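You operate a simulated robot arm through the tools that you are given. There is no shell and no other tool. Be economical: measure what you need, move in short steps, check, and stop when the job is done.

Carry out the task below with a simulated two-armed robot. There is one attempt and no reset: what you move stays moved.

TASK
Open the right drawer, put the purple pad in the inside of the right counter drawer and shut the drawer again. Open the bottom trolley drawer, take the red bearing from the top of the side shelf and leave it in the inside of the bottom trolley drawer, then shut the drawer. Open the middle trolley drawer, fetch the yellow pad from the inside of the middle trolley drawer and set it on top of the teal cover, then shut the drawer. Lift the black bottle cap open. The order is free. Set down upright: purple pad, yellow pad.

The check looks at the end state, three seconds after you hand in, the way a careful person would. Anything else that was tipped, shoved, dropped, spilled or broken makes it a failure. A push-on lid holds only when it is set on centred and level and pressed home; a screw cap is set on level and turned clockwise until tight.

THE ROBOT
Two 7-joint arms with two-finger parallel grippers on one trunk, on a base that drives. Base frame: it is fixed to the floor where the robot stands at the start and does not move with it; the origin is under the middle of the robot, x ahead of it, y to its left, z up. Lengths are in m, angles in degrees, forces in N, time in s.
The left shoulder is at the start at [0.05, 0.161, 1.098], the right one opposite. With the tool pointing down near the work surface each hand reaches from about 0.1 to 0.62 m from the robot's upright axis, wherever it stands, measured 20 degrees to its own side. Places, roughly: bearing [-2.25, 0, 0.5]; black bottle cap [-3.2, -2.5, 1]; bottom trolley drawer [-1.8, 0.3, 0.4]; inside of the bottom trolley drawer [-1.8, 0.3, 0.3]; inside of the right counter drawer [0.7, -0.1, 0.8]; middle trolley drawer [-1.8, 0.3, 0.6]; purple pad (6x5x6 cm) [0.5, 0.4, 0.9]; right drawer [0.6, 0, 0.8]; teal cover (10x6x4 cm) [-1.8, 2.7, 0.9]; yellow pad (5x4x4 cm) [-2.1, 0.2, 0.6]. Payload 3.43 kg a hand.
The tool frame of a hand sits at the grasp point between the pads (the TCP): z along the fingers, y along the line on which they close. The tips reach 0.03 m beyond it. Largest opening 0.094 m; finger width 0.028, thickness 0.01; the body of the gripper, 0.05 by 0.096 m, starts 0.055 m behind the TCP.
Orientation is told as [roll, pitch, yaw] about the base's x, y, z axes, in that order, counted from this pose: with the fingers straight down and closing along the base's y, the tool's x points along the base's -x, its y along +y and its z along -z.

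THE INTERFACE
- The arms move only by the tool move_arm. It takes "left_rows", "right_rows" or both (then of equal length, played together; a hand with none holds still); each is text: rows parted by semicolons, each of 7 numbers parted by spaces: the shift along the base's x, y, z in m, then the turn, a rotation vector about the base's x, y, z in degrees, then the opening, from 0 (shut) to 1 (fully open). In form: dx dy dz rx ry rz gripper; .... A call has 1 to 8 rows; each row is the pose to reach, as a shift and turn from the pose commanded when the call began. A row lasts 0.2 s, in which the tool goes at most 0.05 m and 8.6 degrees; a call with a longer step from one row to the next is refused whole, and so is a gripper value outside its range. A pose out of reach is approached as far as the arm can. The call stops where the force on the tool passes 40 N (or 10 N more than at its start, if that is more) or the arm is blocked; 0.2 s more then pass. Each finger travels about 0.045 m/s and halts on what it meets, pressing with about 22 N; the grip force reading is that of the motor and also rises with nothing between the fingers. The clock runs only during rows and for 0.2 s after the last one: add rows that repeat a pose to give the fingers time. It gives the time, the measured TCP pose, the force on the tool (base axes), the opening and the grip force at its end, in the units of the frame above (readings bear some noise), with the torque about the TCP (base axes, N m) and any sound that the robot's microphone picked up.
- Cameras (640 x 400 px; columns grow to the right, rows downward): "scene" is now at [0.1292, 0.0071, 1.2271]; the picture's right is [0.08, -1.00, 0.00], its down [-0.52, -0.04, -0.85] and it looks along [0.85, 0.07, -0.52] (base axes); focal length 214 px, centre (320, 200). "left" rides on the left gripper at [0.076, -0.014, -0.102] in its tool frame; the picture's right is [0.18, 0.98, 0.00], its down [-0.75, 0.14, -0.64] and it looks along [-0.63, 0.12, 0.77] (tool axes); focal length 243 px, centre (320, 200). "right" rides on the right gripper at [0.076, 0.014, -0.102] in its tool frame; the picture's right is [-0.18, 0.98, 0.00], its down [-0.75, -0.14, -0.64] and it looks along [-0.63, -0.12, 0.77] (tool axes); focal length 243 px, centre (320, 200). There is no depth. A picture from a camera that has moved, and an enlarged one, comes with that camera's place and axes in the base frame and with its lens.
- grab_frame(camera): a new picture of that camera. The clock stands still meanwhile.
- raise_lower(by): slides the trunk up (or, below 0, down) by that many m; the arms and the scene camera ride with it, the base frame stays. It gives what a move gives, with no picture.
- drive_base(legs): drives the robot by 1 to 6 legs, each [ahead, left, turn to the left] in m, m and degrees, along the robot's own axes; the way and the turn of a leg run together, so that a leg with both is an arc; at most 1.5 m and 180 degrees a leg. The arms and the cameras ride along, it lands a little off, and it stops where it bumps. It gives what a move gives.
- head_to(pan, tilt): turns the head with the scene camera to pan (to the left, within 80 degrees either way) and tilt (down, from -29 to 69), counted from straight ahead of the robot. It gives what a move gives.
- close_up(camera, box): a new picture of the part [left, top, right, bottom] of that camera's present view, enlarged. The clock stands still meanwhile.
- job_done(): hands the job in; it is judged then, once.

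Work in short steps. Places have to be worked out from the pictures, the camera data and where the tool is seen: move nearer, look again, correct. Check each grasp and each placing, and mend what went wrong. You have 196 turns and 184 pictures in all, those below and enlarged ones among them. Open the grippers and draw the arms clear of the work before you hand the job in, unless the task says otherwise.

The tools are called after "Request:" by a JSON object that holds its "api" and its "payload". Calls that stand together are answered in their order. move_arm: Moves the arms, as the interface text tells. Its arguments: {"type":"object","properties":{"left_rows":{"type":"string"},"right_rows":{"type":"string"}},"required":[]} The other tools are called the same way: raise_lower (by) slides the trunk up or down; drive_base (legs) drives the base; head_to (pan, tilt) turns the head that bears the scene camera; grab_frame (camera) takes a picture; close_up (camera, box) takes an enlarged picture of a part of a camera's view; job_done () hands the job in.

At the start:

```text
time: 0.0
left_tool_pos: [0.3875, 0.2308, 1.2152]
left_ee_rot: [0.0, 0.1, 0.0]
left_ft_force: [-0.8, 1.0, 0.1]
left_ft_torque: [0.0, -0.03, -0.02]
left_finger_gap: 0.0942
left_grip_force: 0.0
right_tool_pos: [0.3332, -0.09, 1.115]
right_ee_rot: [0.0, 0.0, 0.0]
right_ft_force: [0.6, -1.2, 0.7]
right_ft_torque: [-0.01, -0.01, 0.01]
right_finger_gap: 0.0937
right_grip_force: 0.1
trunk travel left (down, up): [-0.125, 0.142]
robot x, y, heading: [-0.001, -0.0, 0.2]
head pan, tilt: [4.6, 31.6]
```

scene: 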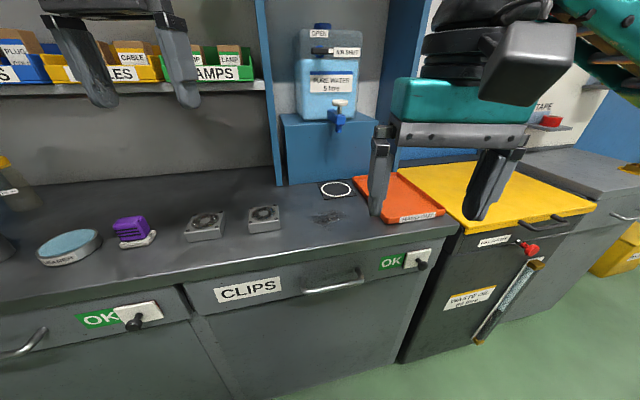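
right: 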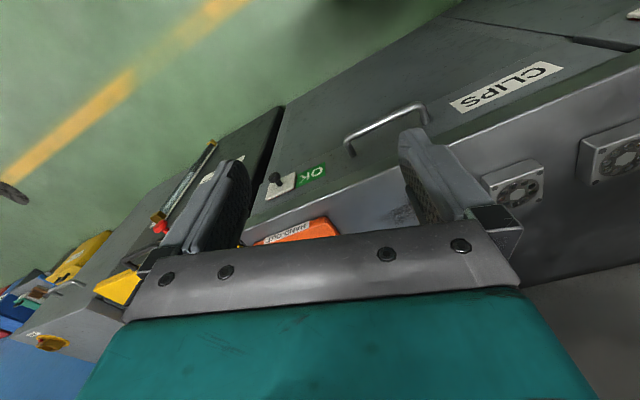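
left: 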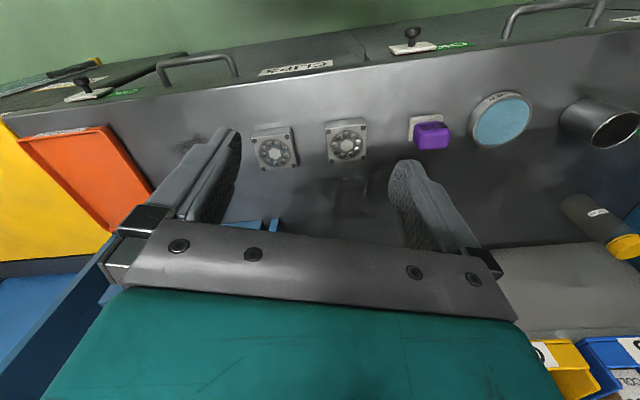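

I look closely at the right drawer with its latch and at the purple pad.

Request:
{"api": "close_up", "payload": {"camera": "scene", "box": [190, 220, 470, 395]}}

Request:
{"api": "close_up", "payload": {"camera": "scene", "box": [0, 180, 240, 330]}}

```text
2.29 times, centred on (330, 308) of scene
camera zoom: at [0.1292, 0.0071, 1.2271], right [0.08, -1.0, 0.0], down [-0.52, -0.04, -0.85], along [0.85, 0.07, -0.52], focal length 490 px, centre (297, -46)
```

zoom: 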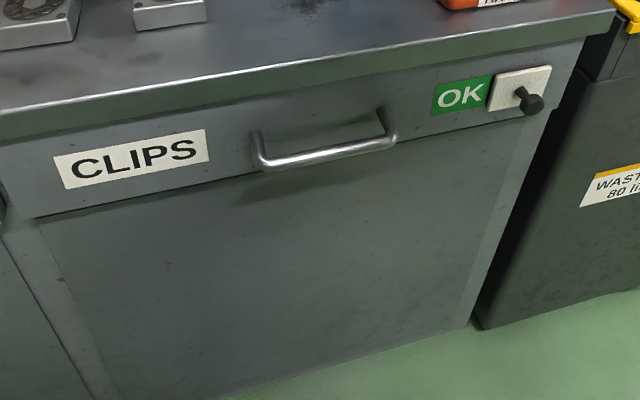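

```text
2.67 times, centred on (120, 255) of scene
camera zoom: at [0.1292, 0.0071, 1.2271], right [0.08, -1.0, 0.0], down [-0.52, -0.04, -0.85], along [0.85, 0.07, -0.52], focal length 572 px, centre (853, 53)
```

zoom: 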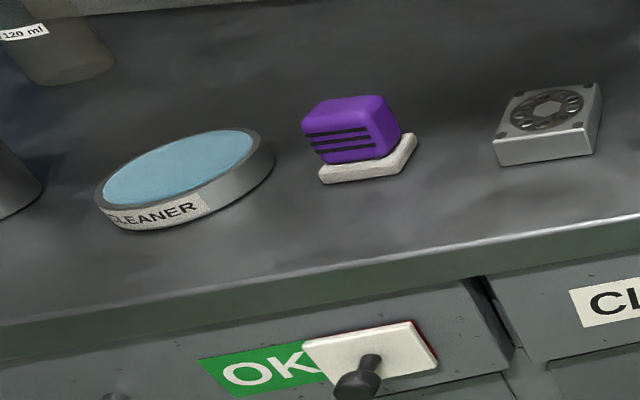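

I judge the counter front runs about 18° rotated from the robot, front plane about 0.43 m away, top at z≈0.87. I turn to face it squarely and advance slightly so the left hand can get the purple pad.

Request:
{"api": "drive_base", "payload": {"legs": [[0, 0, 18], [0.07, 0, 0]]}}

Request:
{"api": "grab_frame", "payload": {"camera": "scene"}}

Request:
{"api": "grab_frame", "payload": {"camera": "left"}}

```text
time: 2.0
left_tool_pos: [0.367, 0.3614, 1.215]
left_ee_rot: [-0.1, 0.1, 18.0]
left_ft_force: [-0.3, 0.5, 0.4]
left_ft_torque: [-0.01, 0.04, 0.0]
left_finger_gap: 0.094
left_grip_force: 0.0
right_tool_pos: [0.4133, 0.0391, 1.114]
right_ee_rot: [0.0, 0.0, 18.0]
right_ft_force: [0.0, -0.4, 0.4]
right_ft_torque: [0.02, -0.01, -0.02]
right_finger_gap: 0.0939
right_grip_force: 0.1
trunk travel left (down, up): [-0.125, 0.142]
robot x, y, heading: [0.0714, 0.0233, 17.9]
head pan, tilt: [4.6, 31.6]
```

```text
178 pictures are left
camera scene: at [0.1887, 0.0686, 1.227], right [0.38, -0.92, 0.0], down [-0.48, -0.2, -0.85], along [0.79, 0.33, -0.52], focal length 214 px, centre (320, 200)
```

scene: 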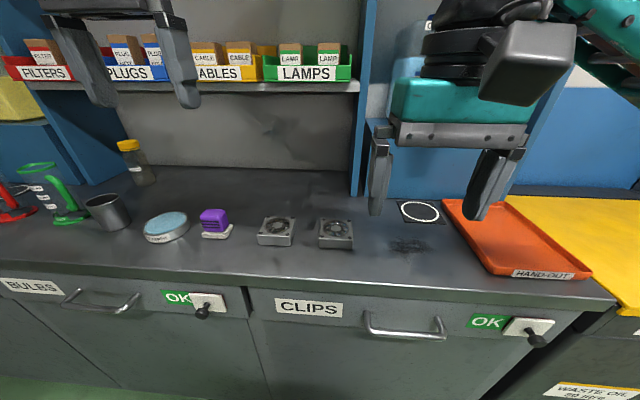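

```text
177 pictures are left
camera left: at [0.2983, 0.3242, 1.3162], right [-0.48, 0.88, 0.0], down [0.67, 0.37, 0.64], along [0.56, 0.31, -0.77], focal length 243 px, centre (320, 200)
```

left: 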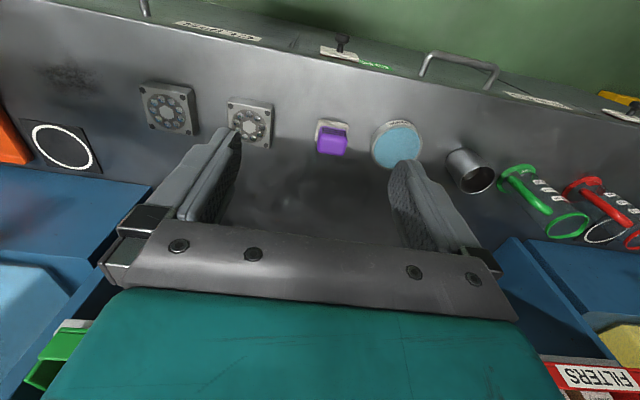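

Triangulating gives the pad at about (0.46, 0.44, 0.91). I move the left hand above it and look again.

Request:
{"api": "move_arm", "payload": {"left_rows": "0.02 0.02 -0.035 0 0 0 1; 0.045 0.04 -0.07 0 0 0 1; 0.07 0.06 -0.105 0 0 0 1; 0.085 0.07 -0.135 0 0 0 1"}}

Request:
{"api": "grab_frame", "payload": {"camera": "left"}}

Request:
{"api": "grab_frame", "payload": {"camera": "scene"}}

```text
time: 3.0
left_tool_pos: [0.4499, 0.4303, 1.0798]
left_ee_rot: [0.0, 0.0, 17.9]
left_ft_force: [-0.1, -0.6, -0.1]
left_ft_torque: [-0.01, -0.01, 0.0]
left_finger_gap: 0.0937
left_grip_force: 0.1
right_tool_pos: [0.413, 0.0399, 1.1157]
right_ee_rot: [0.0, 0.0, 17.8]
right_ft_force: [-0.2, -0.1, 0.2]
right_ft_torque: [0.0, 0.01, 0.01]
right_finger_gap: 0.094
right_grip_force: 0.0
trunk travel left (down, up): [-0.125, 0.142]
robot x, y, heading: [0.0651, 0.0232, 17.9]
head pan, tilt: [4.6, 31.6]
```

```text
176 pictures are left
camera left: at [0.3822, 0.3928, 1.1797], right [-0.48, 0.88, 0.0], down [0.67, 0.37, 0.64], along [0.56, 0.31, -0.77], focal length 243 px, centre (320, 200)
```

left: 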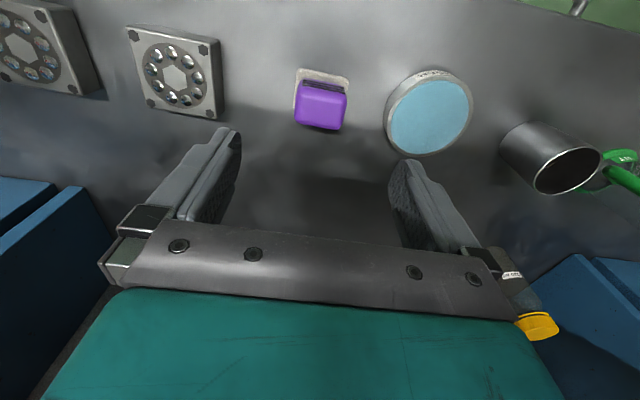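

```text
175 pictures are left
camera scene: at [0.1883, 0.0686, 1.2271], right [0.38, -0.92, 0.0], down [-0.48, -0.2, -0.85], along [0.79, 0.33, -0.52], focal length 214 px, centre (320, 200)
```

scene: 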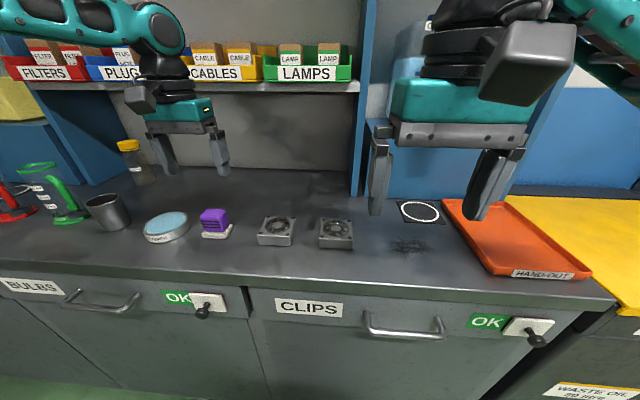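

The pad top solves to about (0.445, 0.428, 0.965), nearly under the hand. I lower to z≈1.0 and look.

Request:
{"api": "move_arm", "payload": {"left_rows": "-0.002 -0.001 -0.04 0 0 0 1; -0.004 -0.002 -0.075 0 0 0 1"}}

Request:
{"api": "grab_frame", "payload": {"camera": "left"}}

Request:
{"api": "close_up", "payload": {"camera": "scene", "box": [120, 130, 300, 270]}}

```text
time: 3.6
left_tool_pos: [0.4463, 0.4277, 1.0037]
left_ee_rot: [0.0, 0.1, 18.0]
left_ft_force: [-1.1, -0.2, 0.2]
left_ft_torque: [-0.02, 0.0, 0.01]
left_finger_gap: 0.094
left_grip_force: 0.1
right_tool_pos: [0.4132, 0.0387, 1.1143]
right_ee_rot: [0.0, 0.0, 17.9]
right_ft_force: [-0.2, -0.9, 0.1]
right_ft_torque: [-0.01, -0.03, -0.02]
right_finger_gap: 0.094
right_grip_force: 0.1
trunk travel left (down, up): [-0.125, 0.142]
robot x, y, heading: [0.0677, 0.0233, 17.8]
head pan, tilt: [4.6, 31.6]
```

```text
174 pictures are left
camera left: at [0.3785, 0.391, 1.1045], right [-0.48, 0.88, 0.0], down [0.67, 0.37, 0.64], along [0.56, 0.31, -0.77], focal length 243 px, centre (320, 200)
```

left: 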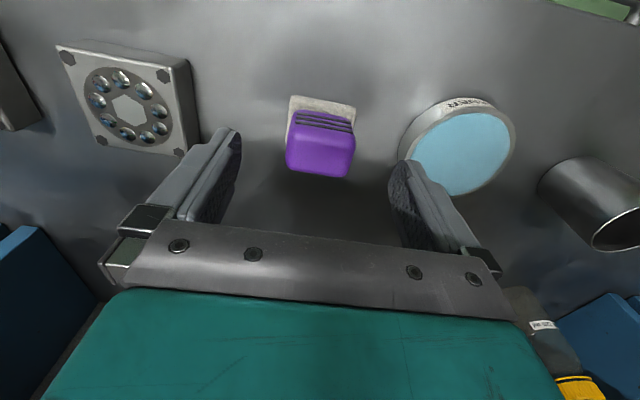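

```text
2.86 times, centred on (210, 200) of scene
camera zoom: at [0.1881, 0.0686, 1.2271], right [0.38, -0.92, 0.0], down [-0.48, -0.2, -0.85], along [0.79, 0.33, -0.52], focal length 613 px, centre (634, 200)
```

zoom: 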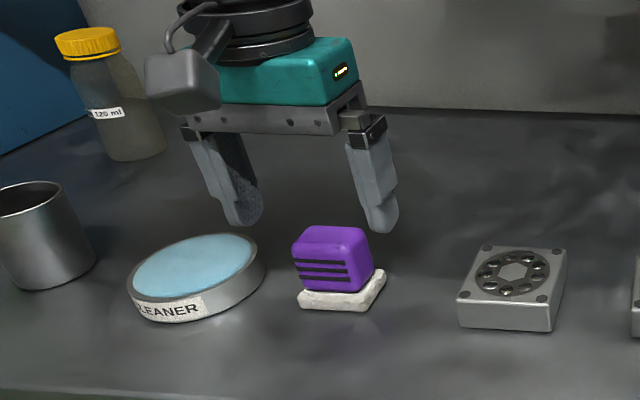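

Pad centre confirmed under the hand, top at z≈0.967. I narrow the fingers slightly to clear the cleaner tin, lower to TCP z≈0.943 and close.

Request:
{"api": "move_arm", "payload": {"left_rows": "0.002 -0.004 0 0 0 0 0.85; 0.002 -0.004 -0.03 0 0 0 0.85; 0.002 -0.004 -0.061 0 0 0 0.85; 0.002 -0.004 -0.061 0 0 0 0.5; 0.002 -0.004 -0.061 0 0 0 0.2; 0.002 -0.004 -0.061 0 0 0 0.2; 0.002 -0.004 -0.061 0 0 0 0.2; 0.002 -0.004 -0.061 0 0 0 0.2"}}

Request:
{"api": "grab_frame", "payload": {"camera": "left"}}

Request:
{"api": "close_up", "payload": {"camera": "scene", "box": [120, 130, 300, 270]}}

```text
time: 5.4
left_tool_pos: [0.4476, 0.425, 0.9473]
left_ee_rot: [0.0, 0.0, 17.9]
left_ft_force: [0.2, 0.0, -0.5]
left_ft_torque: [0.02, 0.0, -0.02]
left_finger_gap: 0.0515
left_grip_force: 22.2
right_tool_pos: [0.4139, 0.0385, 1.1142]
right_ee_rot: [-0.1, 0.1, 17.9]
right_ft_force: [-0.1, 1.8, 0.6]
right_ft_torque: [0.0, -0.02, 0.01]
right_finger_gap: 0.0937
right_grip_force: 0.0
trunk travel left (down, up): [-0.125, 0.142]
robot x, y, heading: [0.0672, 0.0214, 18.0]
head pan, tilt: [4.6, 31.6]
```

```text
172 pictures are left
camera left: at [0.3795, 0.3875, 1.0477], right [-0.48, 0.88, 0.0], down [0.67, 0.37, 0.64], along [0.56, 0.31, -0.77], focal length 243 px, centre (320, 200)
```

left: 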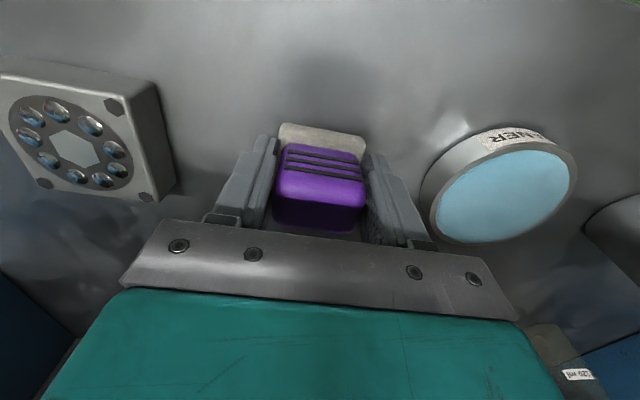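

```text
2.86 times, centred on (210, 200) of scene
camera zoom: at [0.188, 0.0685, 1.2271], right [0.38, -0.92, 0.0], down [-0.48, -0.2, -0.85], along [0.79, 0.33, -0.52], focal length 613 px, centre (634, 200)
```

zoom: 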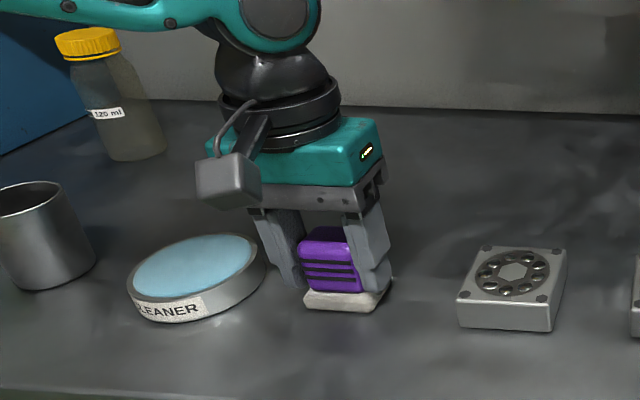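

Gripped (gap 51 mm). I lift it 0.12 m and check that the white base comes with it.

Request:
{"api": "move_arm", "payload": {"left_rows": "0 0 0.03 0 0 0 0.2; 0 0 0.07 0 0 0 0.2; 0 0 0.11 0 0 0 0.2; 0 0 0.15 0 0 0 0.2"}}

Request:
{"api": "grab_frame", "payload": {"camera": "scene"}}

```text
time: 6.4
left_tool_pos: [0.4491, 0.425, 1.097]
left_ee_rot: [0.0, 0.0, 17.9]
left_ft_force: [-0.3, 0.7, 0.4]
left_ft_torque: [0.03, 0.04, 0.02]
left_finger_gap: 0.0512
left_grip_force: 22.0
right_tool_pos: [0.4134, 0.0404, 1.1147]
right_ee_rot: [0.1, 0.0, 18.0]
right_ft_force: [0.1, 0.2, 0.8]
right_ft_torque: [-0.01, 0.02, 0.0]
right_finger_gap: 0.094
right_grip_force: 0.2
trunk travel left (down, up): [-0.125, 0.142]
robot x, y, heading: [0.0664, 0.0191, 17.9]
head pan, tilt: [4.6, 31.6]
```

```text
170 pictures are left
camera scene: at [0.1878, 0.0682, 1.2271], right [0.38, -0.92, 0.0], down [-0.48, -0.2, -0.85], along [0.79, 0.33, -0.52], focal length 214 px, centre (320, 200)
```

scene: 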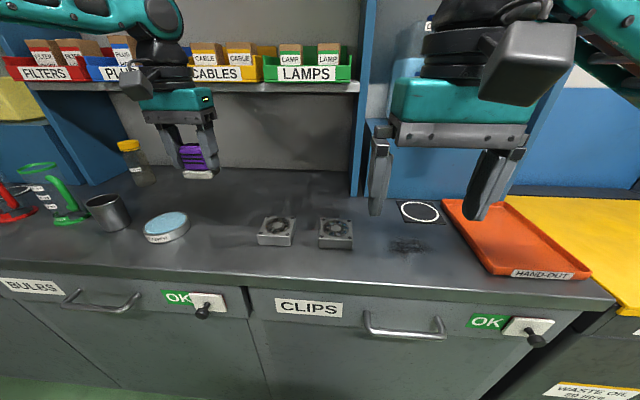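

The pad came up whole. Now I back off 0.3 m so the right hand can approach the CLIPS drawer handle (about (0.44, 0.005, 0.82)) horizontally, and turn that gripper to point forward with vertical closing.

Request:
{"api": "drive_base", "payload": {"legs": [[-0.3, 0, 0]]}}

Request:
{"api": "move_arm", "payload": {"right_rows": "0.02 0 -0.01 6.2 -3.2 -4.95 1; 0.04 0 -0.02 12.4 -6.4 -9.9 1; 0.06 0 -0.04 18.6 -9.5 -14.8 1; 0.08 0.005 -0.06 24.8 -12.7 -19.8 1; 0.1 0.01 -0.08 31 -15.9 -24.7 1; 0.12 0.01 -0.1 37.2 -19.1 -29.7 1; 0.14 0.015 -0.12 43.5 -22.2 -34.6 1; 0.16 0.02 -0.14 49.7 -25.4 -39.5 1"}}

```text
time: 8.4
left_tool_pos: [0.1681, 0.3333, 1.096]
left_ee_rot: [0.0, 0.0, 17.9]
left_ft_force: [-1.0, 0.0, -0.6]
left_ft_torque: [-0.01, -0.04, -0.01]
left_finger_gap: 0.0512
left_grip_force: 22.0
right_tool_pos: [0.1322, -0.0529, 1.1145]
right_ee_rot: [0.0, 0.1, 17.8]
right_ft_force: [0.0, -0.2, -0.1]
right_ft_torque: [0.0, 0.0, 0.03]
right_finger_gap: 0.0941
right_grip_force: 0.1
trunk travel left (down, up): [-0.125, 0.142]
robot x, y, heading: [-0.2163, -0.0683, 17.7]
head pan, tilt: [4.6, 31.6]
```

```text
time: 10.2
left_tool_pos: [0.1684, 0.3318, 1.0961]
left_ee_rot: [0.0, 0.0, 17.7]
left_ft_force: [0.4, 0.0, -0.4]
left_ft_torque: [0.0, 0.02, -0.02]
left_finger_gap: 0.0512
left_grip_force: 21.4
right_tool_pos: [0.2916, -0.035, 0.9746]
right_ee_rot: [52.4, -18.8, -34.5]
right_ft_force: [-0.7, 0.2, 0.4]
right_ft_torque: [0.02, 0.0, 0.0]
right_finger_gap: 0.0941
right_grip_force: 0.1
trunk travel left (down, up): [-0.125, 0.142]
robot x, y, heading: [-0.2132, -0.07, 17.6]
head pan, tilt: [4.6, 31.6]
```

The turn works. I finish it and hold in front of the handle, then look.

Request:
{"api": "move_arm", "payload": {"right_rows": "0 0 -0.02 6.2 -3.2 -4.95 1; 0 0 -0.04 12.4 -6.4 -9.9 1; 0 0 -0.06 18.6 -9.5 -14.8 1; 0 0 -0.09 24.8 -12.7 -19.8 1; 0 0 -0.12 31 -15.9 -24.7 1; 0 0 -0.15 37.2 -19.1 -29.7 1; 0 0 -0.15 37.2 -19.1 -29.7 1"}}

Request:
{"api": "grab_frame", "payload": {"camera": "scene"}}

Request:
{"api": "grab_frame", "payload": {"camera": "right"}}

```text
time: 11.9
left_tool_pos: [0.1688, 0.3324, 1.0942]
left_ee_rot: [0.0, -0.1, 17.8]
left_ft_force: [0.1, -0.6, 0.5]
left_ft_torque: [0.01, 0.02, 0.02]
left_finger_gap: 0.0516
left_grip_force: 22.3
right_tool_pos: [0.3087, -0.0942, 0.8004]
right_ee_rot: [89.1, -17.8, -68.6]
right_ft_force: [0.6, 0.0, 0.0]
right_ft_torque: [0.02, -0.03, 0.02]
right_finger_gap: 0.0939
right_grip_force: 0.1
right hand out of reach, approached as far as the arm can: row 2, 3, 4, 5
trunk travel left (down, up): [-0.125, 0.142]
robot x, y, heading: [-0.2154, -0.0659, 17.7]
head pan, tilt: [4.6, 31.6]
stopped in row 7 (right hand): the arm was blocked; the commanded pose is now the measured one
```

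```text
169 pictures are left
camera scene: at [-0.0932, -0.0222, 1.2272], right [0.38, -0.93, 0.0], down [-0.48, -0.2, -0.85], along [0.79, 0.32, -0.52], focal length 214 px, centre (320, 200)
```

scene: 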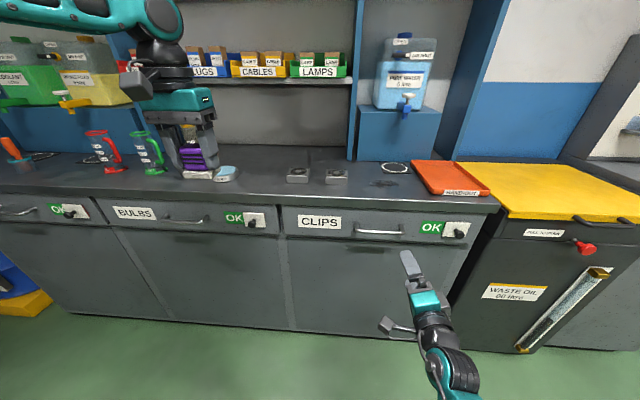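

```text
168 pictures are left
camera right: at [0.1841, -0.0597, 0.7911], right [-0.03, 0.12, 0.99], down [-0.32, -0.94, 0.11], along [0.95, -0.32, 0.07], focal length 243 px, centre (320, 200)
```

right: 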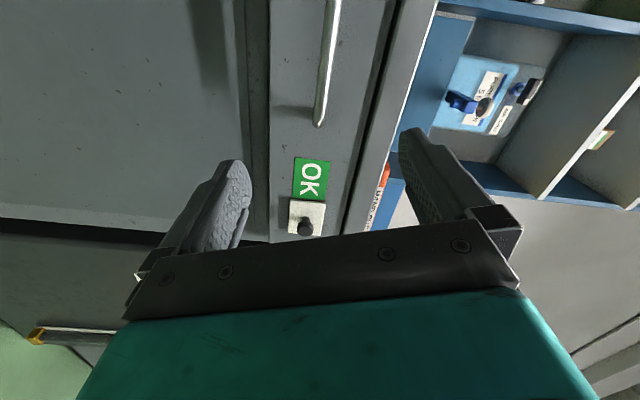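

The gripper is now horizontal; the handle solves to about (0.455, 0.0, 0.80), and the hand is at (0.309, -0.094, 0.80). I move in line with the handle centre and partly closer.

Request:
{"api": "move_arm", "payload": {"right_rows": "0.015 0.02 0 0 0 0 1; 0.03 0.04 0 0 0 0 1; 0.043 0.061 0 0 0 0 1"}}

Request:
{"api": "grab_frame", "payload": {"camera": "right"}}

Request:
{"api": "grab_frame", "payload": {"camera": "scene"}}

```text
time: 12.8
left_tool_pos: [0.1694, 0.3329, 1.0949]
left_ee_rot: [0.1, 0.0, 17.8]
left_ft_force: [0.3, -0.2, -0.4]
left_ft_torque: [-0.01, -0.02, 0.01]
left_finger_gap: 0.0514
left_grip_force: 21.9
right_tool_pos: [0.3594, -0.0763, 0.7795]
right_ee_rot: [87.0, -26.4, -67.6]
right_ft_force: [0.4, -0.2, -0.1]
right_ft_torque: [-0.01, -0.05, 0.04]
right_finger_gap: 0.0939
right_grip_force: 0.1
trunk travel left (down, up): [-0.125, 0.142]
robot x, y, heading: [-0.2137, -0.0651, 17.6]
head pan, tilt: [4.6, 31.6]
stopped in row 3 (right hand): the arm was blocked; the commanded pose is now the measured one
```

```text
167 pictures are left
camera right: at [0.2351, -0.045, 0.7626], right [-0.06, 0.27, 0.96], down [-0.32, -0.92, 0.24], along [0.94, -0.3, 0.14], focal length 243 px, centre (320, 200)
```

right: 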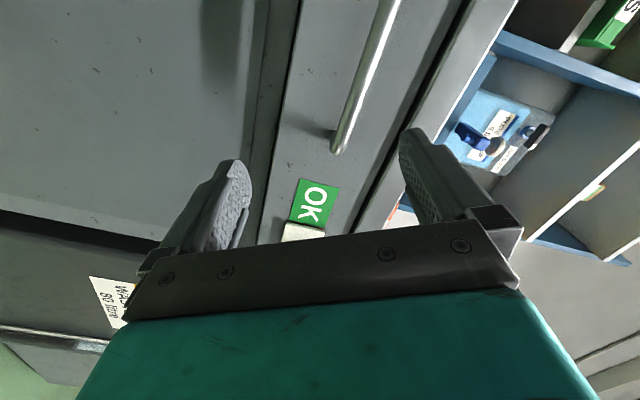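

```text
166 pictures are left
camera scene: at [-0.0929, -0.0224, 1.2271], right [0.38, -0.93, 0.0], down [-0.48, -0.2, -0.85], along [0.79, 0.32, -0.52], focal length 214 px, centre (320, 200)
```

scene: 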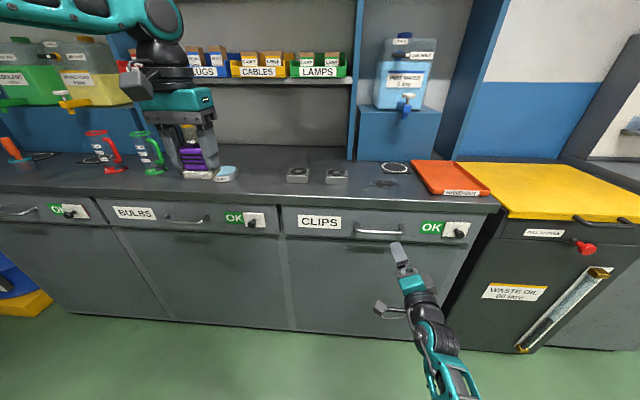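

The arm runs into a roll limit turning the hand this way (it stays about 26° short). I draw back and roll the hand the other way instead.

Request:
{"api": "move_arm", "payload": {"right_rows": "-0.01 0 0.01 -8 -2.6 0 1; -0.02 0 0.02 -16 -5.2 0 1; -0.03 0 0.03 -24 -7.8 0 1; -0.04 0 0.04 -32 -10.4 0 1; -0.05 0 0.05 -40 -13 0 1; -0.05 0 0.06 -48 -15.6 0 1; -0.05 0 0.06 -56 -18.2 0 1; -0.05 0 0.06 -61 -19.8 0 1"}}

Request:
{"api": "move_arm", "payload": {"right_rows": "0 0 0 -8 -2.6 0 1; 0 0 0 -16 -5.2 0 1; 0 0 0 -24 -7.8 0 1; 0 0 0 -32 -10.4 0 1; 0 0 0 -40 -13 0 1; 0 0 0 -48 -15.6 0 1; 0 0 0 -56 -18.2 0 1; 0 0 0 -64 -20.8 0 1"}}

```text
time: 14.6
left_tool_pos: [0.1687, 0.3317, 1.0951]
left_ee_rot: [0.0, 0.0, 17.7]
left_ft_force: [-0.7, -0.5, 0.2]
left_ft_torque: [0.0, -0.01, 0.02]
left_finger_gap: 0.0515
left_grip_force: 22.2
right_tool_pos: [0.3562, -0.2046, 0.8571]
right_ee_rot: [24.9, -85.0, -3.9]
right_ft_force: [0.3, -0.6, 0.0]
right_ft_torque: [-0.02, 0.04, 0.0]
right_finger_gap: 0.0939
right_grip_force: 0.0
right hand out of reach, approached as far as the arm can: row 4, 5, 6, 7, 8
trunk travel left (down, up): [-0.125, 0.142]
robot x, y, heading: [-0.2144, -0.0669, 17.5]
head pan, tilt: [4.6, 31.6]
```

```text
time: 16.4
left_tool_pos: [0.1688, 0.3323, 1.095]
left_ee_rot: [-0.1, 0.0, 17.8]
left_ft_force: [0.3, -0.4, -0.1]
left_ft_torque: [0.04, 0.02, 0.01]
left_finger_gap: 0.0514
left_grip_force: 21.5
right_tool_pos: [0.3914, -0.2817, 1.0278]
right_ee_rot: [-78.1, -32.1, 101.4]
right_ft_force: [-0.4, -1.1, 0.1]
right_ft_torque: [-0.02, 0.01, 0.02]
right_finger_gap: 0.094
right_grip_force: 0.2
right hand out of reach, approached as far as the arm can: row 1, 2, 3, 4, 5, 6, 7, 8
trunk travel left (down, up): [-0.125, 0.142]
robot x, y, heading: [-0.2114, -0.0682, 17.6]
head pan, tilt: [4.6, 31.6]
```

The hand is nearly rolled the other way. I finish the roll while commanding a point further forward, then check.

Request:
{"api": "move_arm", "payload": {"right_rows": "0.02 0 0.03 -8 -2.6 0 1; 0.04 0.01 0.06 -16 -5.2 0 1; 0.05 0.02 0.06 -24 -7.8 0 1; 0.05 0.02 0.06 -26 -8 0 1; 0.05 0.02 0.06 -26 -8 0 1; 0.05 0.02 0.06 -26 -8 0 1"}}

Request:
{"api": "grab_frame", "payload": {"camera": "scene"}}

```text
time: 17.8
left_tool_pos: [0.1694, 0.332, 1.0948]
left_ee_rot: [0.1, -0.1, 17.8]
left_ft_force: [0.7, -0.1, 0.0]
left_ft_torque: [-0.03, 0.07, -0.04]
left_finger_gap: 0.0516
left_grip_force: 21.7
right_tool_pos: [0.444, -0.2607, 1.0806]
right_ee_rot: [-78.5, -4.8, 102.0]
right_ft_force: [1.0, 0.0, 11.1]
right_ft_torque: [-0.2, 0.86, 0.07]
right_finger_gap: 0.0939
right_grip_force: 0.0
right hand out of reach, approached as far as the arm can: row 1, 2, 3, 4, 5, 6
trunk travel left (down, up): [-0.125, 0.142]
robot x, y, heading: [-0.2099, -0.0675, 17.8]
head pan, tilt: [4.6, 31.6]
```

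```text
165 pictures are left
camera scene: at [-0.0922, -0.0228, 1.2272], right [0.38, -0.93, 0.0], down [-0.48, -0.2, -0.85], along [0.79, 0.32, -0.52], focal length 214 px, centre (320, 200)
```

scene: 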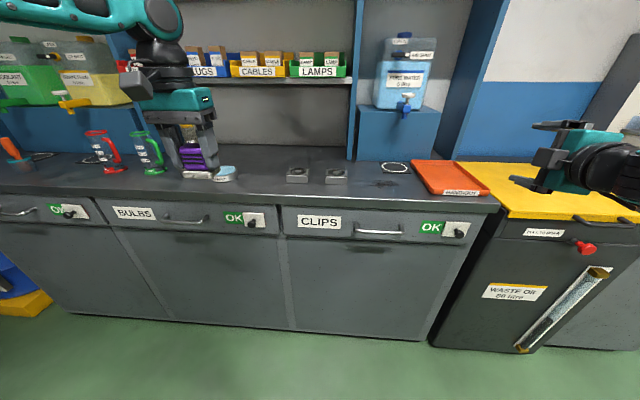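

The hand ended off to the right and well above the command, with 11 N on it. I command it back toward its measured place and up to relax it, then look through its camera.

Request:
{"api": "move_arm", "payload": {"right_rows": "0.01 -0.03 0.03 0 0 0 1; 0.02 -0.06 0.06 0 0 0 1; 0.03 -0.09 0.09 0 0 0 1; 0.03 -0.12 0.12 0 0 0 1; 0.03 -0.15 0.15 0 0 0 1; 0.03 -0.18 0.18 0 0 0 1; 0.03 -0.19 0.2 0 0 0 1"}}

Request:
{"api": "grab_frame", "payload": {"camera": "right"}}

```text
time: 19.4
left_tool_pos: [0.1687, 0.3329, 1.0954]
left_ee_rot: [0.0, 0.0, 17.8]
left_ft_force: [0.2, -0.1, 0.0]
left_ft_torque: [-0.02, -0.02, 0.0]
left_finger_gap: 0.0513
left_grip_force: 22.0
right_tool_pos: [0.5585, -0.3449, 1.1501]
right_ee_rot: [-82.7, -5.2, 102.3]
right_ft_force: [-0.9, -0.1, 0.8]
right_ft_torque: [0.03, -0.02, 0.01]
right_finger_gap: 0.0938
right_grip_force: 0.0
right hand out of reach, approached as far as the arm can: row 1, 2, 3, 4, 5, 6, 7
trunk travel left (down, up): [-0.125, 0.142]
robot x, y, heading: [-0.2137, -0.0702, 17.7]
head pan, tilt: [4.6, 31.6]
```

```text
164 pictures are left
camera right: at [0.4742, -0.4406, 1.1409], right [-0.18, 0.24, -0.95], down [-0.76, 0.58, 0.29], along [0.62, 0.78, 0.08], focal length 243 px, centre (320, 200)
```

right: 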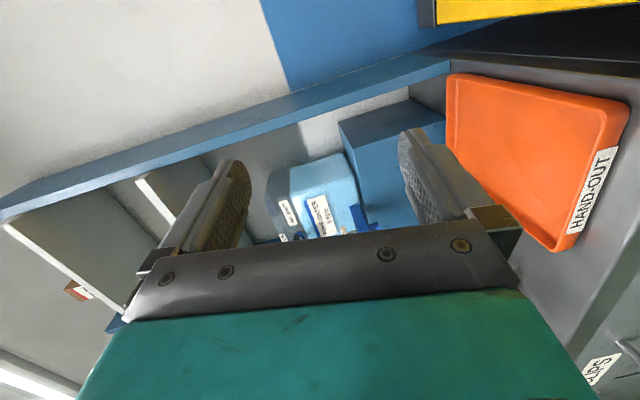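

The IK has stretched the elbow outward. I turn the hand back toward fingers-down and bring it home to start cleanly with another approach.

Request:
{"api": "move_arm", "payload": {"right_rows": "-0.015 0.01 0 3.2 6.2 -4.9 1; -0.03 0.02 0 6.4 12.5 -9.9 1; -0.045 0.03 0 9.5 18.7 -14.8 1; -0.06 0.04 0 12.7 24.9 -19.8 1; -0.075 0.05 0 15.9 31.2 -24.7 1; -0.09 0.06 0 19.1 37.4 -29.7 1; -0.1 0.07 0 22.2 43.6 -34.6 1; -0.115 0.08 0 25.4 49.9 -39.6 1"}}

Request:
{"api": "move_arm", "payload": {"right_rows": "-0.015 0.01 0 3.2 6.2 -4.9 1; -0.03 0.02 0 6.4 12.5 -9.9 1; -0.045 0.03 0 9.5 18.7 -14.8 1; -0.06 0.04 0 12.7 24.9 -19.8 1; -0.075 0.05 0 15.9 31.2 -24.7 1; -0.085 0.06 0 19.1 37.4 -29.7 1; -0.085 0.06 0 19.1 37.4 -29.7 1"}}

Request:
{"api": "grab_frame", "payload": {"camera": "scene"}}

```text
refused: row 2 steps farther than a row can; nothing moved
```

```text
refused: row 2 steps farther than a row can; nothing moved
```

```text
163 pictures are left
camera scene: at [-0.093, -0.0223, 1.2271], right [0.38, -0.93, 0.0], down [-0.48, -0.2, -0.85], along [0.79, 0.32, -0.52], focal length 214 px, centre (320, 200)
```

scene: 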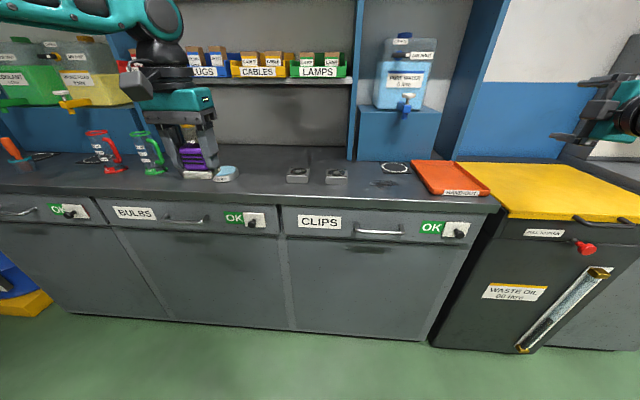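

Steps were marginally too large; I repeat with slightly smaller ones.

Request:
{"api": "move_arm", "payload": {"right_rows": "-0.015 0.01 0 3.1 6.1 -4.8 1; -0.03 0.02 0 6.2 12.2 -9.6 1; -0.045 0.03 0 9.3 18.3 -14.4 1; -0.06 0.04 0 12.4 24.4 -19.2 1; -0.075 0.05 0 15.5 30.5 -24 1; -0.09 0.06 0 18.6 36.6 -28.8 1; -0.1 0.07 0 21.7 42.7 -33.6 1; -0.115 0.08 0 24.8 48.8 -38.4 1"}}

Request:
{"api": "move_arm", "payload": {"right_rows": "-0.015 0.01 0 3.1 6.1 -4.8 1; -0.03 0.02 0 6.2 12.2 -9.6 1; -0.045 0.03 0 9.3 18.3 -14.4 1; -0.06 0.04 0 12.4 24.4 -19.2 1; -0.075 0.05 0 15.5 30.5 -24 1; -0.085 0.06 0 18.6 36.6 -28.8 1; -0.085 0.06 0 19 37.4 -29.4 1"}}

Request:
{"api": "grab_frame", "payload": {"camera": "scene"}}

```text
time: 21.2
left_tool_pos: [0.1686, 0.334, 1.0947]
left_ee_rot: [0.0, -0.1, 17.8]
left_ft_force: [-0.1, 0.5, -0.6]
left_ft_torque: [-0.02, 0.0, 0.0]
left_finger_gap: 0.0511
left_grip_force: 22.0
right_tool_pos: [0.3554, -0.271, 1.1177]
right_ee_rot: [-31.3, -18.6, 53.1]
right_ft_force: [0.1, -0.2, -0.2]
right_ft_torque: [0.02, 0.02, 0.0]
right_finger_gap: 0.094
right_grip_force: 0.1
right hand out of reach, approached as far as the arm can: row 1, 2, 3, 4, 5, 6, 7, 8
trunk travel left (down, up): [-0.125, 0.142]
robot x, y, heading: [-0.2147, -0.0724, 17.8]
head pan, tilt: [4.6, 31.6]
```

```text
time: 22.8
left_tool_pos: [0.1696, 0.3323, 1.0947]
left_ee_rot: [0.0, 0.0, 17.7]
left_ft_force: [-0.7, -0.6, -0.8]
left_ft_torque: [-0.01, -0.02, -0.02]
left_finger_gap: 0.0514
left_grip_force: 21.7
right_tool_pos: [0.2667, -0.2129, 1.1216]
right_ee_rot: [5.3, 1.7, 16.6]
right_ft_force: [1.0, 0.5, -0.1]
right_ft_torque: [0.0, -0.03, 0.01]
right_finger_gap: 0.0939
right_grip_force: 0.1
trunk travel left (down, up): [-0.125, 0.142]
robot x, y, heading: [-0.2145, -0.0652, 17.9]
head pan, tilt: [4.6, 31.6]
```

```text
162 pictures are left
camera scene: at [-0.0928, -0.0223, 1.2271], right [0.38, -0.93, 0.0], down [-0.48, -0.2, -0.85], along [0.79, 0.32, -0.52], focal length 214 px, centre (320, 200)
```

scene: 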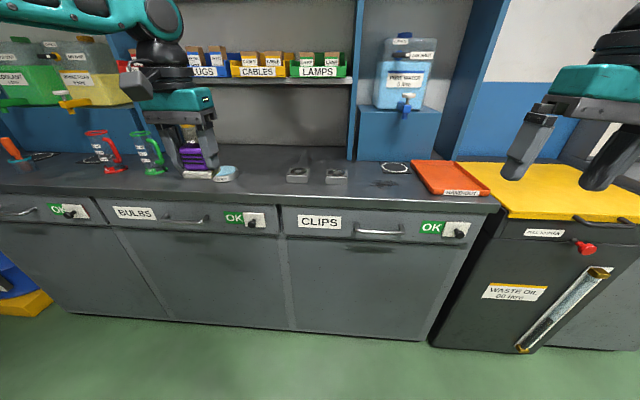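

Back in normal reach. I try a slanted approach: base 0.1 m closer, hand yawed −90° so it closes along the drawer's pull direction, then pitched forward.

Request:
{"api": "drive_base", "payload": {"legs": [[0.1, 0, 0]]}}

Request:
{"api": "move_arm", "payload": {"right_rows": "-0.01 0.02 0 0 0 -8.5 1; -0.02 0.04 0 0 0 -17 1; -0.03 0.06 0 -1 0 -25.5 1; -0.04 0.08 0 -2 -1 -34 1; -0.05 0.1 0 -3 -1 -42.4 1; -0.06 0.12 0 -4 -1 -50.8 1; -0.06 0.13 0 -5 -1 -59.2 1; -0.06 0.14 0 -5 -1 -67.7 1"}}

Request:
{"api": "move_arm", "payload": {"right_rows": "0 0 -0.02 0 0 -8.5 1; 0 0 -0.04 0 0 -17 1; 0 0 -0.06 0 0 -21 1; 0 0 -0.08 0 0 -21 1"}}

```text
time: 24.0
left_tool_pos: [0.2671, 0.3635, 1.0954]
left_ee_rot: [-0.1, 0.0, 17.7]
left_ft_force: [0.3, 0.3, -0.7]
left_ft_torque: [0.04, 0.04, 0.01]
left_finger_gap: 0.0514
left_grip_force: 22.0
right_tool_pos: [0.365, -0.1817, 1.1203]
right_ee_rot: [5.3, 1.4, 16.5]
right_ft_force: [-0.6, -0.7, -0.1]
right_ft_torque: [-0.02, 0.04, 0.0]
right_finger_gap: 0.0936
right_grip_force: 0.2
trunk travel left (down, up): [-0.125, 0.142]
robot x, y, heading: [-0.1186, -0.0353, 17.9]
head pan, tilt: [4.6, 31.6]
```

```text
time: 25.8
left_tool_pos: [0.2655, 0.3634, 1.0953]
left_ee_rot: [0.0, 0.0, 17.7]
left_ft_force: [0.2, -0.1, -0.8]
left_ft_torque: [0.02, 0.0, 0.0]
left_finger_gap: 0.0514
left_grip_force: 21.7
right_tool_pos: [0.3031, -0.0398, 1.1219]
right_ee_rot: [1.1, -0.8, -51.4]
right_ft_force: [0.1, 0.4, -0.2]
right_ft_torque: [0.0, 0.0, -0.01]
right_finger_gap: 0.094
right_grip_force: 0.1
trunk travel left (down, up): [-0.125, 0.142]
robot x, y, heading: [-0.1148, -0.0359, 17.9]
head pan, tilt: [4.6, 31.6]
```

```text
time: 26.8
left_tool_pos: [0.2652, 0.3625, 1.0959]
left_ee_rot: [0.0, 0.0, 17.7]
left_ft_force: [-0.1, -0.8, 0.5]
left_ft_torque: [0.01, 0.02, 0.01]
left_finger_gap: 0.0516
left_grip_force: 21.5
right_tool_pos: [0.3032, -0.0408, 1.0399]
right_ee_rot: [1.1, -0.7, -72.3]
right_ft_force: [-0.3, -0.8, -0.1]
right_ft_torque: [0.0, 0.02, 0.02]
right_finger_gap: 0.0942
right_grip_force: 0.1
trunk travel left (down, up): [-0.125, 0.142]
robot x, y, heading: [-0.1158, -0.0369, 17.7]
head pan, tilt: [4.6, 31.6]
```

All within reach. Now I pitch the fingers forward by about 60° while lowering.

Request:
{"api": "move_arm", "payload": {"right_rows": "0 0 -0.02 2.6 -8 0 1; 0 0 -0.04 5.2 -16 0 1; 0 0 -0.06 7.8 -24 0 1; 0 0 -0.09 10.4 -32 0 1; 0 0 -0.12 13 -40 0 1; 0 0 -0.15 15.6 -48 0 1; 0 0 -0.17 18.2 -56 0 1; 0 0 -0.18 18.2 -56 0 1"}}

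Request:
{"api": "grab_frame", "payload": {"camera": "scene"}}

Request:
{"api": "grab_frame", "payload": {"camera": "right"}}

```text
time: 28.6
left_tool_pos: [0.2662, 0.3611, 1.0955]
left_ee_rot: [0.1, 0.1, 17.7]
left_ft_force: [0.0, -0.1, -0.9]
left_ft_torque: [0.02, -0.01, -0.02]
left_finger_gap: 0.0515
left_grip_force: 21.9
right_tool_pos: [0.3057, -0.0413, 0.8608]
right_ee_rot: [59.9, 0.0, -72.7]
right_ft_force: [1.0, -0.4, -0.5]
right_ft_torque: [0.0, 0.01, 0.05]
right_finger_gap: 0.0944
right_grip_force: 0.1
trunk travel left (down, up): [-0.125, 0.142]
robot x, y, heading: [-0.1178, -0.0374, 17.6]
head pan, tilt: [4.6, 31.6]
```

```text
161 pictures are left
camera scene: at [0.0049, 0.0068, 1.227], right [0.38, -0.93, 0.0], down [-0.49, -0.2, -0.85], along [0.79, 0.32, -0.52], focal length 214 px, centre (320, 200)
```

scene: 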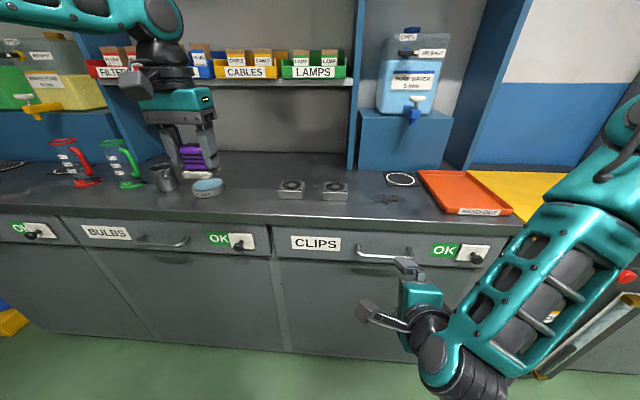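

```text
160 pictures are left
camera right: at [0.2036, 0.0073, 0.924], right [0.52, -0.03, 0.85], down [-0.37, -0.91, 0.2], along [0.76, -0.42, -0.49], focal length 243 px, centre (320, 200)
```

right: 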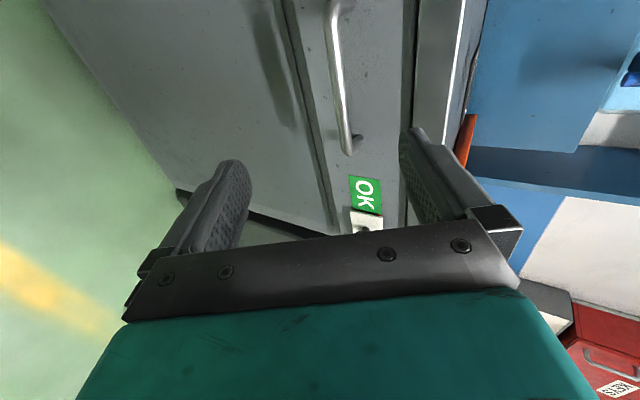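

This works (fingers 60° forward). I pitch another 14°, move to about 8 cm before the handle, narrow the fingers to ~5 cm and look.

Request:
{"api": "move_arm", "payload": {"right_rows": "0.03 0.008 -0.02 2.2 -6.8 0 0.8; 0.064 0.017 -0.041 4.4 -13.4 0 0.6; 0.064 0.017 -0.041 4.4 -13.4 0 0.55; 0.064 0.017 -0.041 4.4 -13.4 0 0.55"}}

Request:
{"api": "grab_frame", "payload": {"camera": "right"}}

Request:
{"api": "close_up", "payload": {"camera": "scene", "box": [270, 180, 510, 330]}}

```text
time: 29.6
left_tool_pos: [0.2648, 0.3629, 1.0943]
left_ee_rot: [0.0, 0.0, 17.6]
left_ft_force: [0.2, 0.1, -0.3]
left_ft_torque: [0.01, 0.0, 0.02]
left_finger_gap: 0.0512
left_grip_force: 22.1
right_tool_pos: [0.3432, 0.0338, 0.8571]
right_ee_rot: [74.0, 0.0, -73.0]
right_ft_force: [0.1, -0.5, -1.0]
right_ft_torque: [-0.02, 0.01, 0.01]
right_finger_gap: 0.0517
right_grip_force: 0.0
right hand out of reach, approached as far as the arm can: row 1, 2, 3, 4
trunk travel left (down, up): [-0.125, 0.142]
robot x, y, heading: [-0.1174, -0.0397, 17.3]
head pan, tilt: [4.6, 31.6]
```

```text
159 pictures are left
camera right: at [0.2296, 0.0775, 0.8982], right [0.31, -0.1, 0.94], down [-0.41, -0.91, 0.04], along [0.86, -0.4, -0.33], focal length 243 px, centre (320, 200)
```

right: 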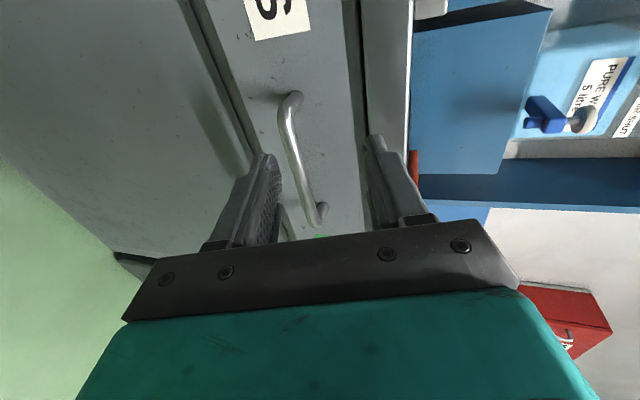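

```text
2.67 times, centred on (390, 255) of scene
camera zoom: at [0.0039, 0.0085, 1.2271], right [0.38, -0.93, 0.0], down [-0.48, -0.2, -0.85], along [0.79, 0.32, -0.52], focal length 572 px, centre (133, 53)
```

zoom: 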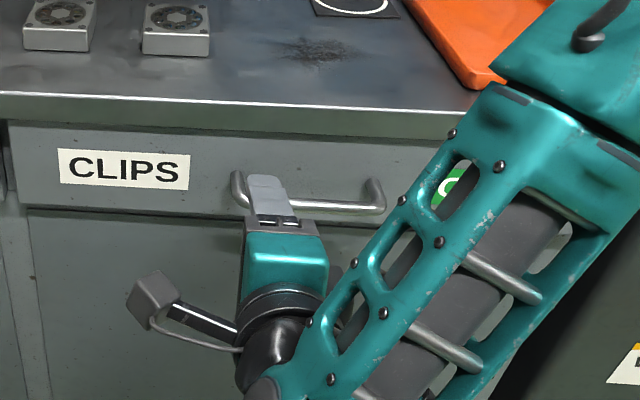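

At 74° this spot is out of the arm's reach; lowering the trunk should make a horizontal grasp easier. I lift/retract the hand a bit, then lower the trunk by 0.12.

Request:
{"api": "raise_lower", "payload": {"by": -0.12}}

Request:
{"api": "move_arm", "payload": {"right_rows": "0 0 0.04 0 0 0 0.55; 0 0 0.08 0 0 0 0.55; 0 0 0.12 0 0 0 0.55; 0 0 0.12 0 0 0 0.55"}}

```text
time: 31.1
left_tool_pos: [0.2647, 0.3637, 0.9757]
left_ee_rot: [0.0, 0.0, 17.7]
left_ft_force: [-0.2, 0.7, -0.9]
left_ft_torque: [0.01, 0.02, 0.01]
left_finger_gap: 0.051
left_grip_force: 21.8
right_tool_pos: [0.3432, 0.0325, 0.7373]
right_ee_rot: [73.9, 0.0, -73.0]
right_ft_force: [-0.7, 0.5, -0.1]
right_ft_torque: [-0.01, 0.0, 0.02]
right_finger_gap: 0.0517
right_grip_force: 0.0
trunk travel left (down, up): [-0.005, 0.262]
robot x, y, heading: [-0.1177, -0.0389, 17.6]
head pan, tilt: [4.6, 31.6]
```

```text
time: 32.1
left_tool_pos: [0.2652, 0.3629, 0.9748]
left_ee_rot: [-0.1, 0.0, 17.7]
left_ft_force: [0.1, 0.0, -0.2]
left_ft_torque: [-0.01, 0.02, 0.0]
left_finger_gap: 0.0514
left_grip_force: 22.3
right_tool_pos: [0.3441, 0.0323, 0.8578]
right_ee_rot: [73.9, -0.1, -72.9]
right_ft_force: [0.0, -0.2, 0.3]
right_ft_torque: [0.01, 0.0, 0.0]
right_finger_gap: 0.0517
right_grip_force: 0.0
trunk travel left (down, up): [-0.005, 0.262]
robot x, y, heading: [-0.1168, -0.0388, 17.6]
head pan, tilt: [4.6, 31.6]
```

Now the command is tracked. I move to the pre-grasp point at the handle's centre line.

Request:
{"api": "move_arm", "payload": {"right_rows": "0.01 -0.025 -0.015 0 0 0 0.55; 0.02 -0.048 -0.03 0 0 0 0.55; 0.026 -0.056 -0.038 0 0 0 0.55; 0.026 -0.056 -0.038 0 0 0 0.55"}}

Request:
{"api": "grab_frame", "payload": {"camera": "right"}}

Request:
{"api": "grab_frame", "payload": {"camera": "scene"}}

```text
time: 33.1
left_tool_pos: [0.2642, 0.3633, 0.9753]
left_ee_rot: [0.0, 0.0, 17.8]
left_ft_force: [-0.4, -0.3, -0.1]
left_ft_torque: [0.01, -0.01, 0.0]
left_finger_gap: 0.0512
left_grip_force: 21.9
right_tool_pos: [0.3642, -0.0148, 0.8257]
right_ee_rot: [73.9, 0.0, -73.0]
right_ft_force: [-0.5, -0.3, 0.4]
right_ft_torque: [0.01, -0.01, -0.02]
right_finger_gap: 0.0517
right_grip_force: 0.2
right hand out of reach, approached as far as the arm can: row 3, 4
trunk travel left (down, up): [-0.005, 0.262]
robot x, y, heading: [-0.1176, -0.0368, 17.8]
head pan, tilt: [4.6, 31.6]
```

```text
157 pictures are left
camera right: at [0.2498, 0.0297, 0.8673], right [0.31, -0.1, 0.94], down [-0.41, -0.91, 0.04], along [0.86, -0.4, -0.33], focal length 243 px, centre (320, 200)
```

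right: 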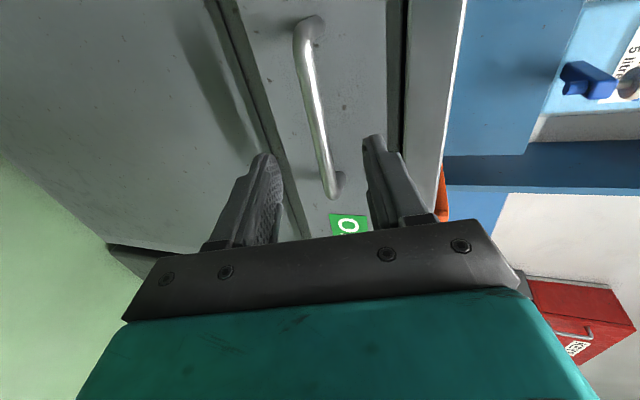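

```text
156 pictures are left
camera scene: at [0.0039, 0.0085, 1.1071], right [0.38, -0.93, 0.0], down [-0.48, -0.2, -0.85], along [0.79, 0.32, -0.52], focal length 214 px, centre (320, 200)
```

scene: 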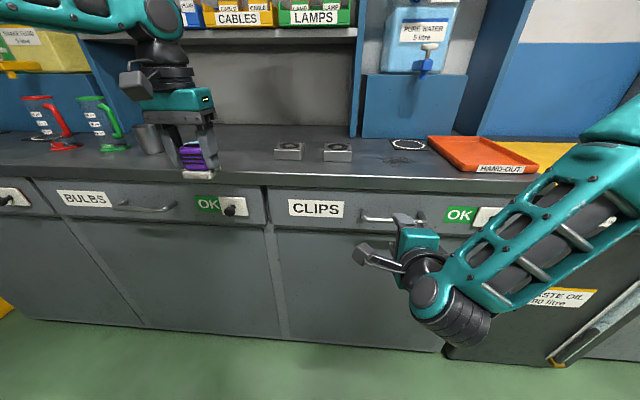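

Handle again at ≈(0.452, 0.004, 0.797). The arm handles this pose better further to the robot's left, so I shift the base right by 0.1 and re-command the pre-grasp.

Request:
{"api": "drive_base", "payload": {"legs": [[0, -0.1, 0]]}}

Request:
{"api": "move_arm", "payload": {"right_rows": "-0.01 0.03 0 0 0 0 0.55; -0.02 0.06 0 0 0 0 0.55; -0.025 0.086 -0.006 0 0 0 0.55; -0.025 0.086 -0.006 0 0 0 0.55"}}

```text
time: 34.2
left_tool_pos: [0.2946, 0.2711, 0.9752]
left_ee_rot: [0.0, 0.0, 17.7]
left_ft_force: [0.2, -0.2, -0.3]
left_ft_torque: [-0.02, 0.01, 0.02]
left_finger_gap: 0.0514
left_grip_force: 22.4
right_tool_pos: [0.3931, -0.1077, 0.8258]
right_ee_rot: [73.9, 0.1, -72.8]
right_ft_force: [1.0, 0.2, 0.7]
right_ft_torque: [-0.02, 0.01, -0.01]
right_finger_gap: 0.0517
right_grip_force: 0.1
trunk travel left (down, up): [-0.005, 0.262]
robot x, y, heading: [-0.0875, -0.1339, 17.8]
head pan, tilt: [4.6, 31.6]
```

```text
time: 35.2
left_tool_pos: [0.2952, 0.2708, 0.9761]
left_ee_rot: [0.0, 0.0, 17.9]
left_ft_force: [0.6, 0.6, -0.1]
left_ft_torque: [0.01, -0.05, 0.0]
left_finger_gap: 0.0517
left_grip_force: 22.3
right_tool_pos: [0.37, -0.021, 0.8192]
right_ee_rot: [73.9, -0.1, -73.0]
right_ft_force: [-0.2, 0.2, 0.6]
right_ft_torque: [-0.01, -0.02, 0.0]
right_finger_gap: 0.0517
right_grip_force: 0.1
trunk travel left (down, up): [-0.005, 0.262]
robot x, y, heading: [-0.086, -0.1359, 17.8]
head pan, tilt: [4.6, 31.6]
```

Now in reach. I advance to about 3 cm short of the handle and look.

Request:
{"api": "move_arm", "payload": {"right_rows": "0.025 0.008 -0.006 0 0 0 0.55; 0.045 0.014 -0.013 0 0 0 0.55"}}

Request:
{"api": "grab_frame", "payload": {"camera": "right"}}

Request:
{"api": "close_up", "payload": {"camera": "scene", "box": [240, 150, 440, 275]}}

```text
time: 35.8
left_tool_pos: [0.295, 0.2718, 0.9747]
left_ee_rot: [0.0, 0.0, 17.8]
left_ft_force: [0.4, -0.5, -0.6]
left_ft_torque: [-0.04, 0.03, -0.01]
left_finger_gap: 0.0514
left_grip_force: 21.9
right_tool_pos: [0.4127, -0.0066, 0.8064]
right_ee_rot: [73.9, -0.1, -72.7]
right_ft_force: [-0.5, 0.2, 0.0]
right_ft_torque: [0.0, -0.01, 0.0]
right_finger_gap: 0.0519
right_grip_force: 0.1
trunk travel left (down, up): [-0.005, 0.262]
robot x, y, heading: [-0.0887, -0.1287, 17.8]
head pan, tilt: [4.6, 31.6]
```

```text
155 pictures are left
camera right: at [0.2997, 0.0377, 0.8482], right [0.31, -0.09, 0.94], down [-0.4, -0.91, 0.04], along [0.86, -0.39, -0.33], focal length 243 px, centre (320, 200)
```

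right: 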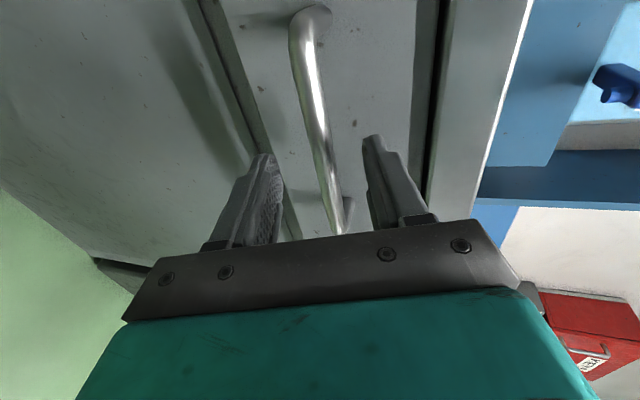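

```text
3.20 times, centred on (340, 212) of scene
camera zoom: at [0.0338, -0.0848, 1.1071], right [0.38, -0.92, 0.0], down [-0.48, -0.2, -0.85], along [0.79, 0.32, -0.52], focal length 686 px, centre (256, 160)
```

zoom: 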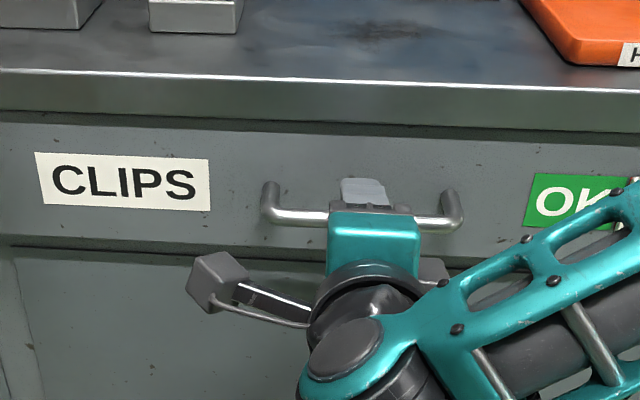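

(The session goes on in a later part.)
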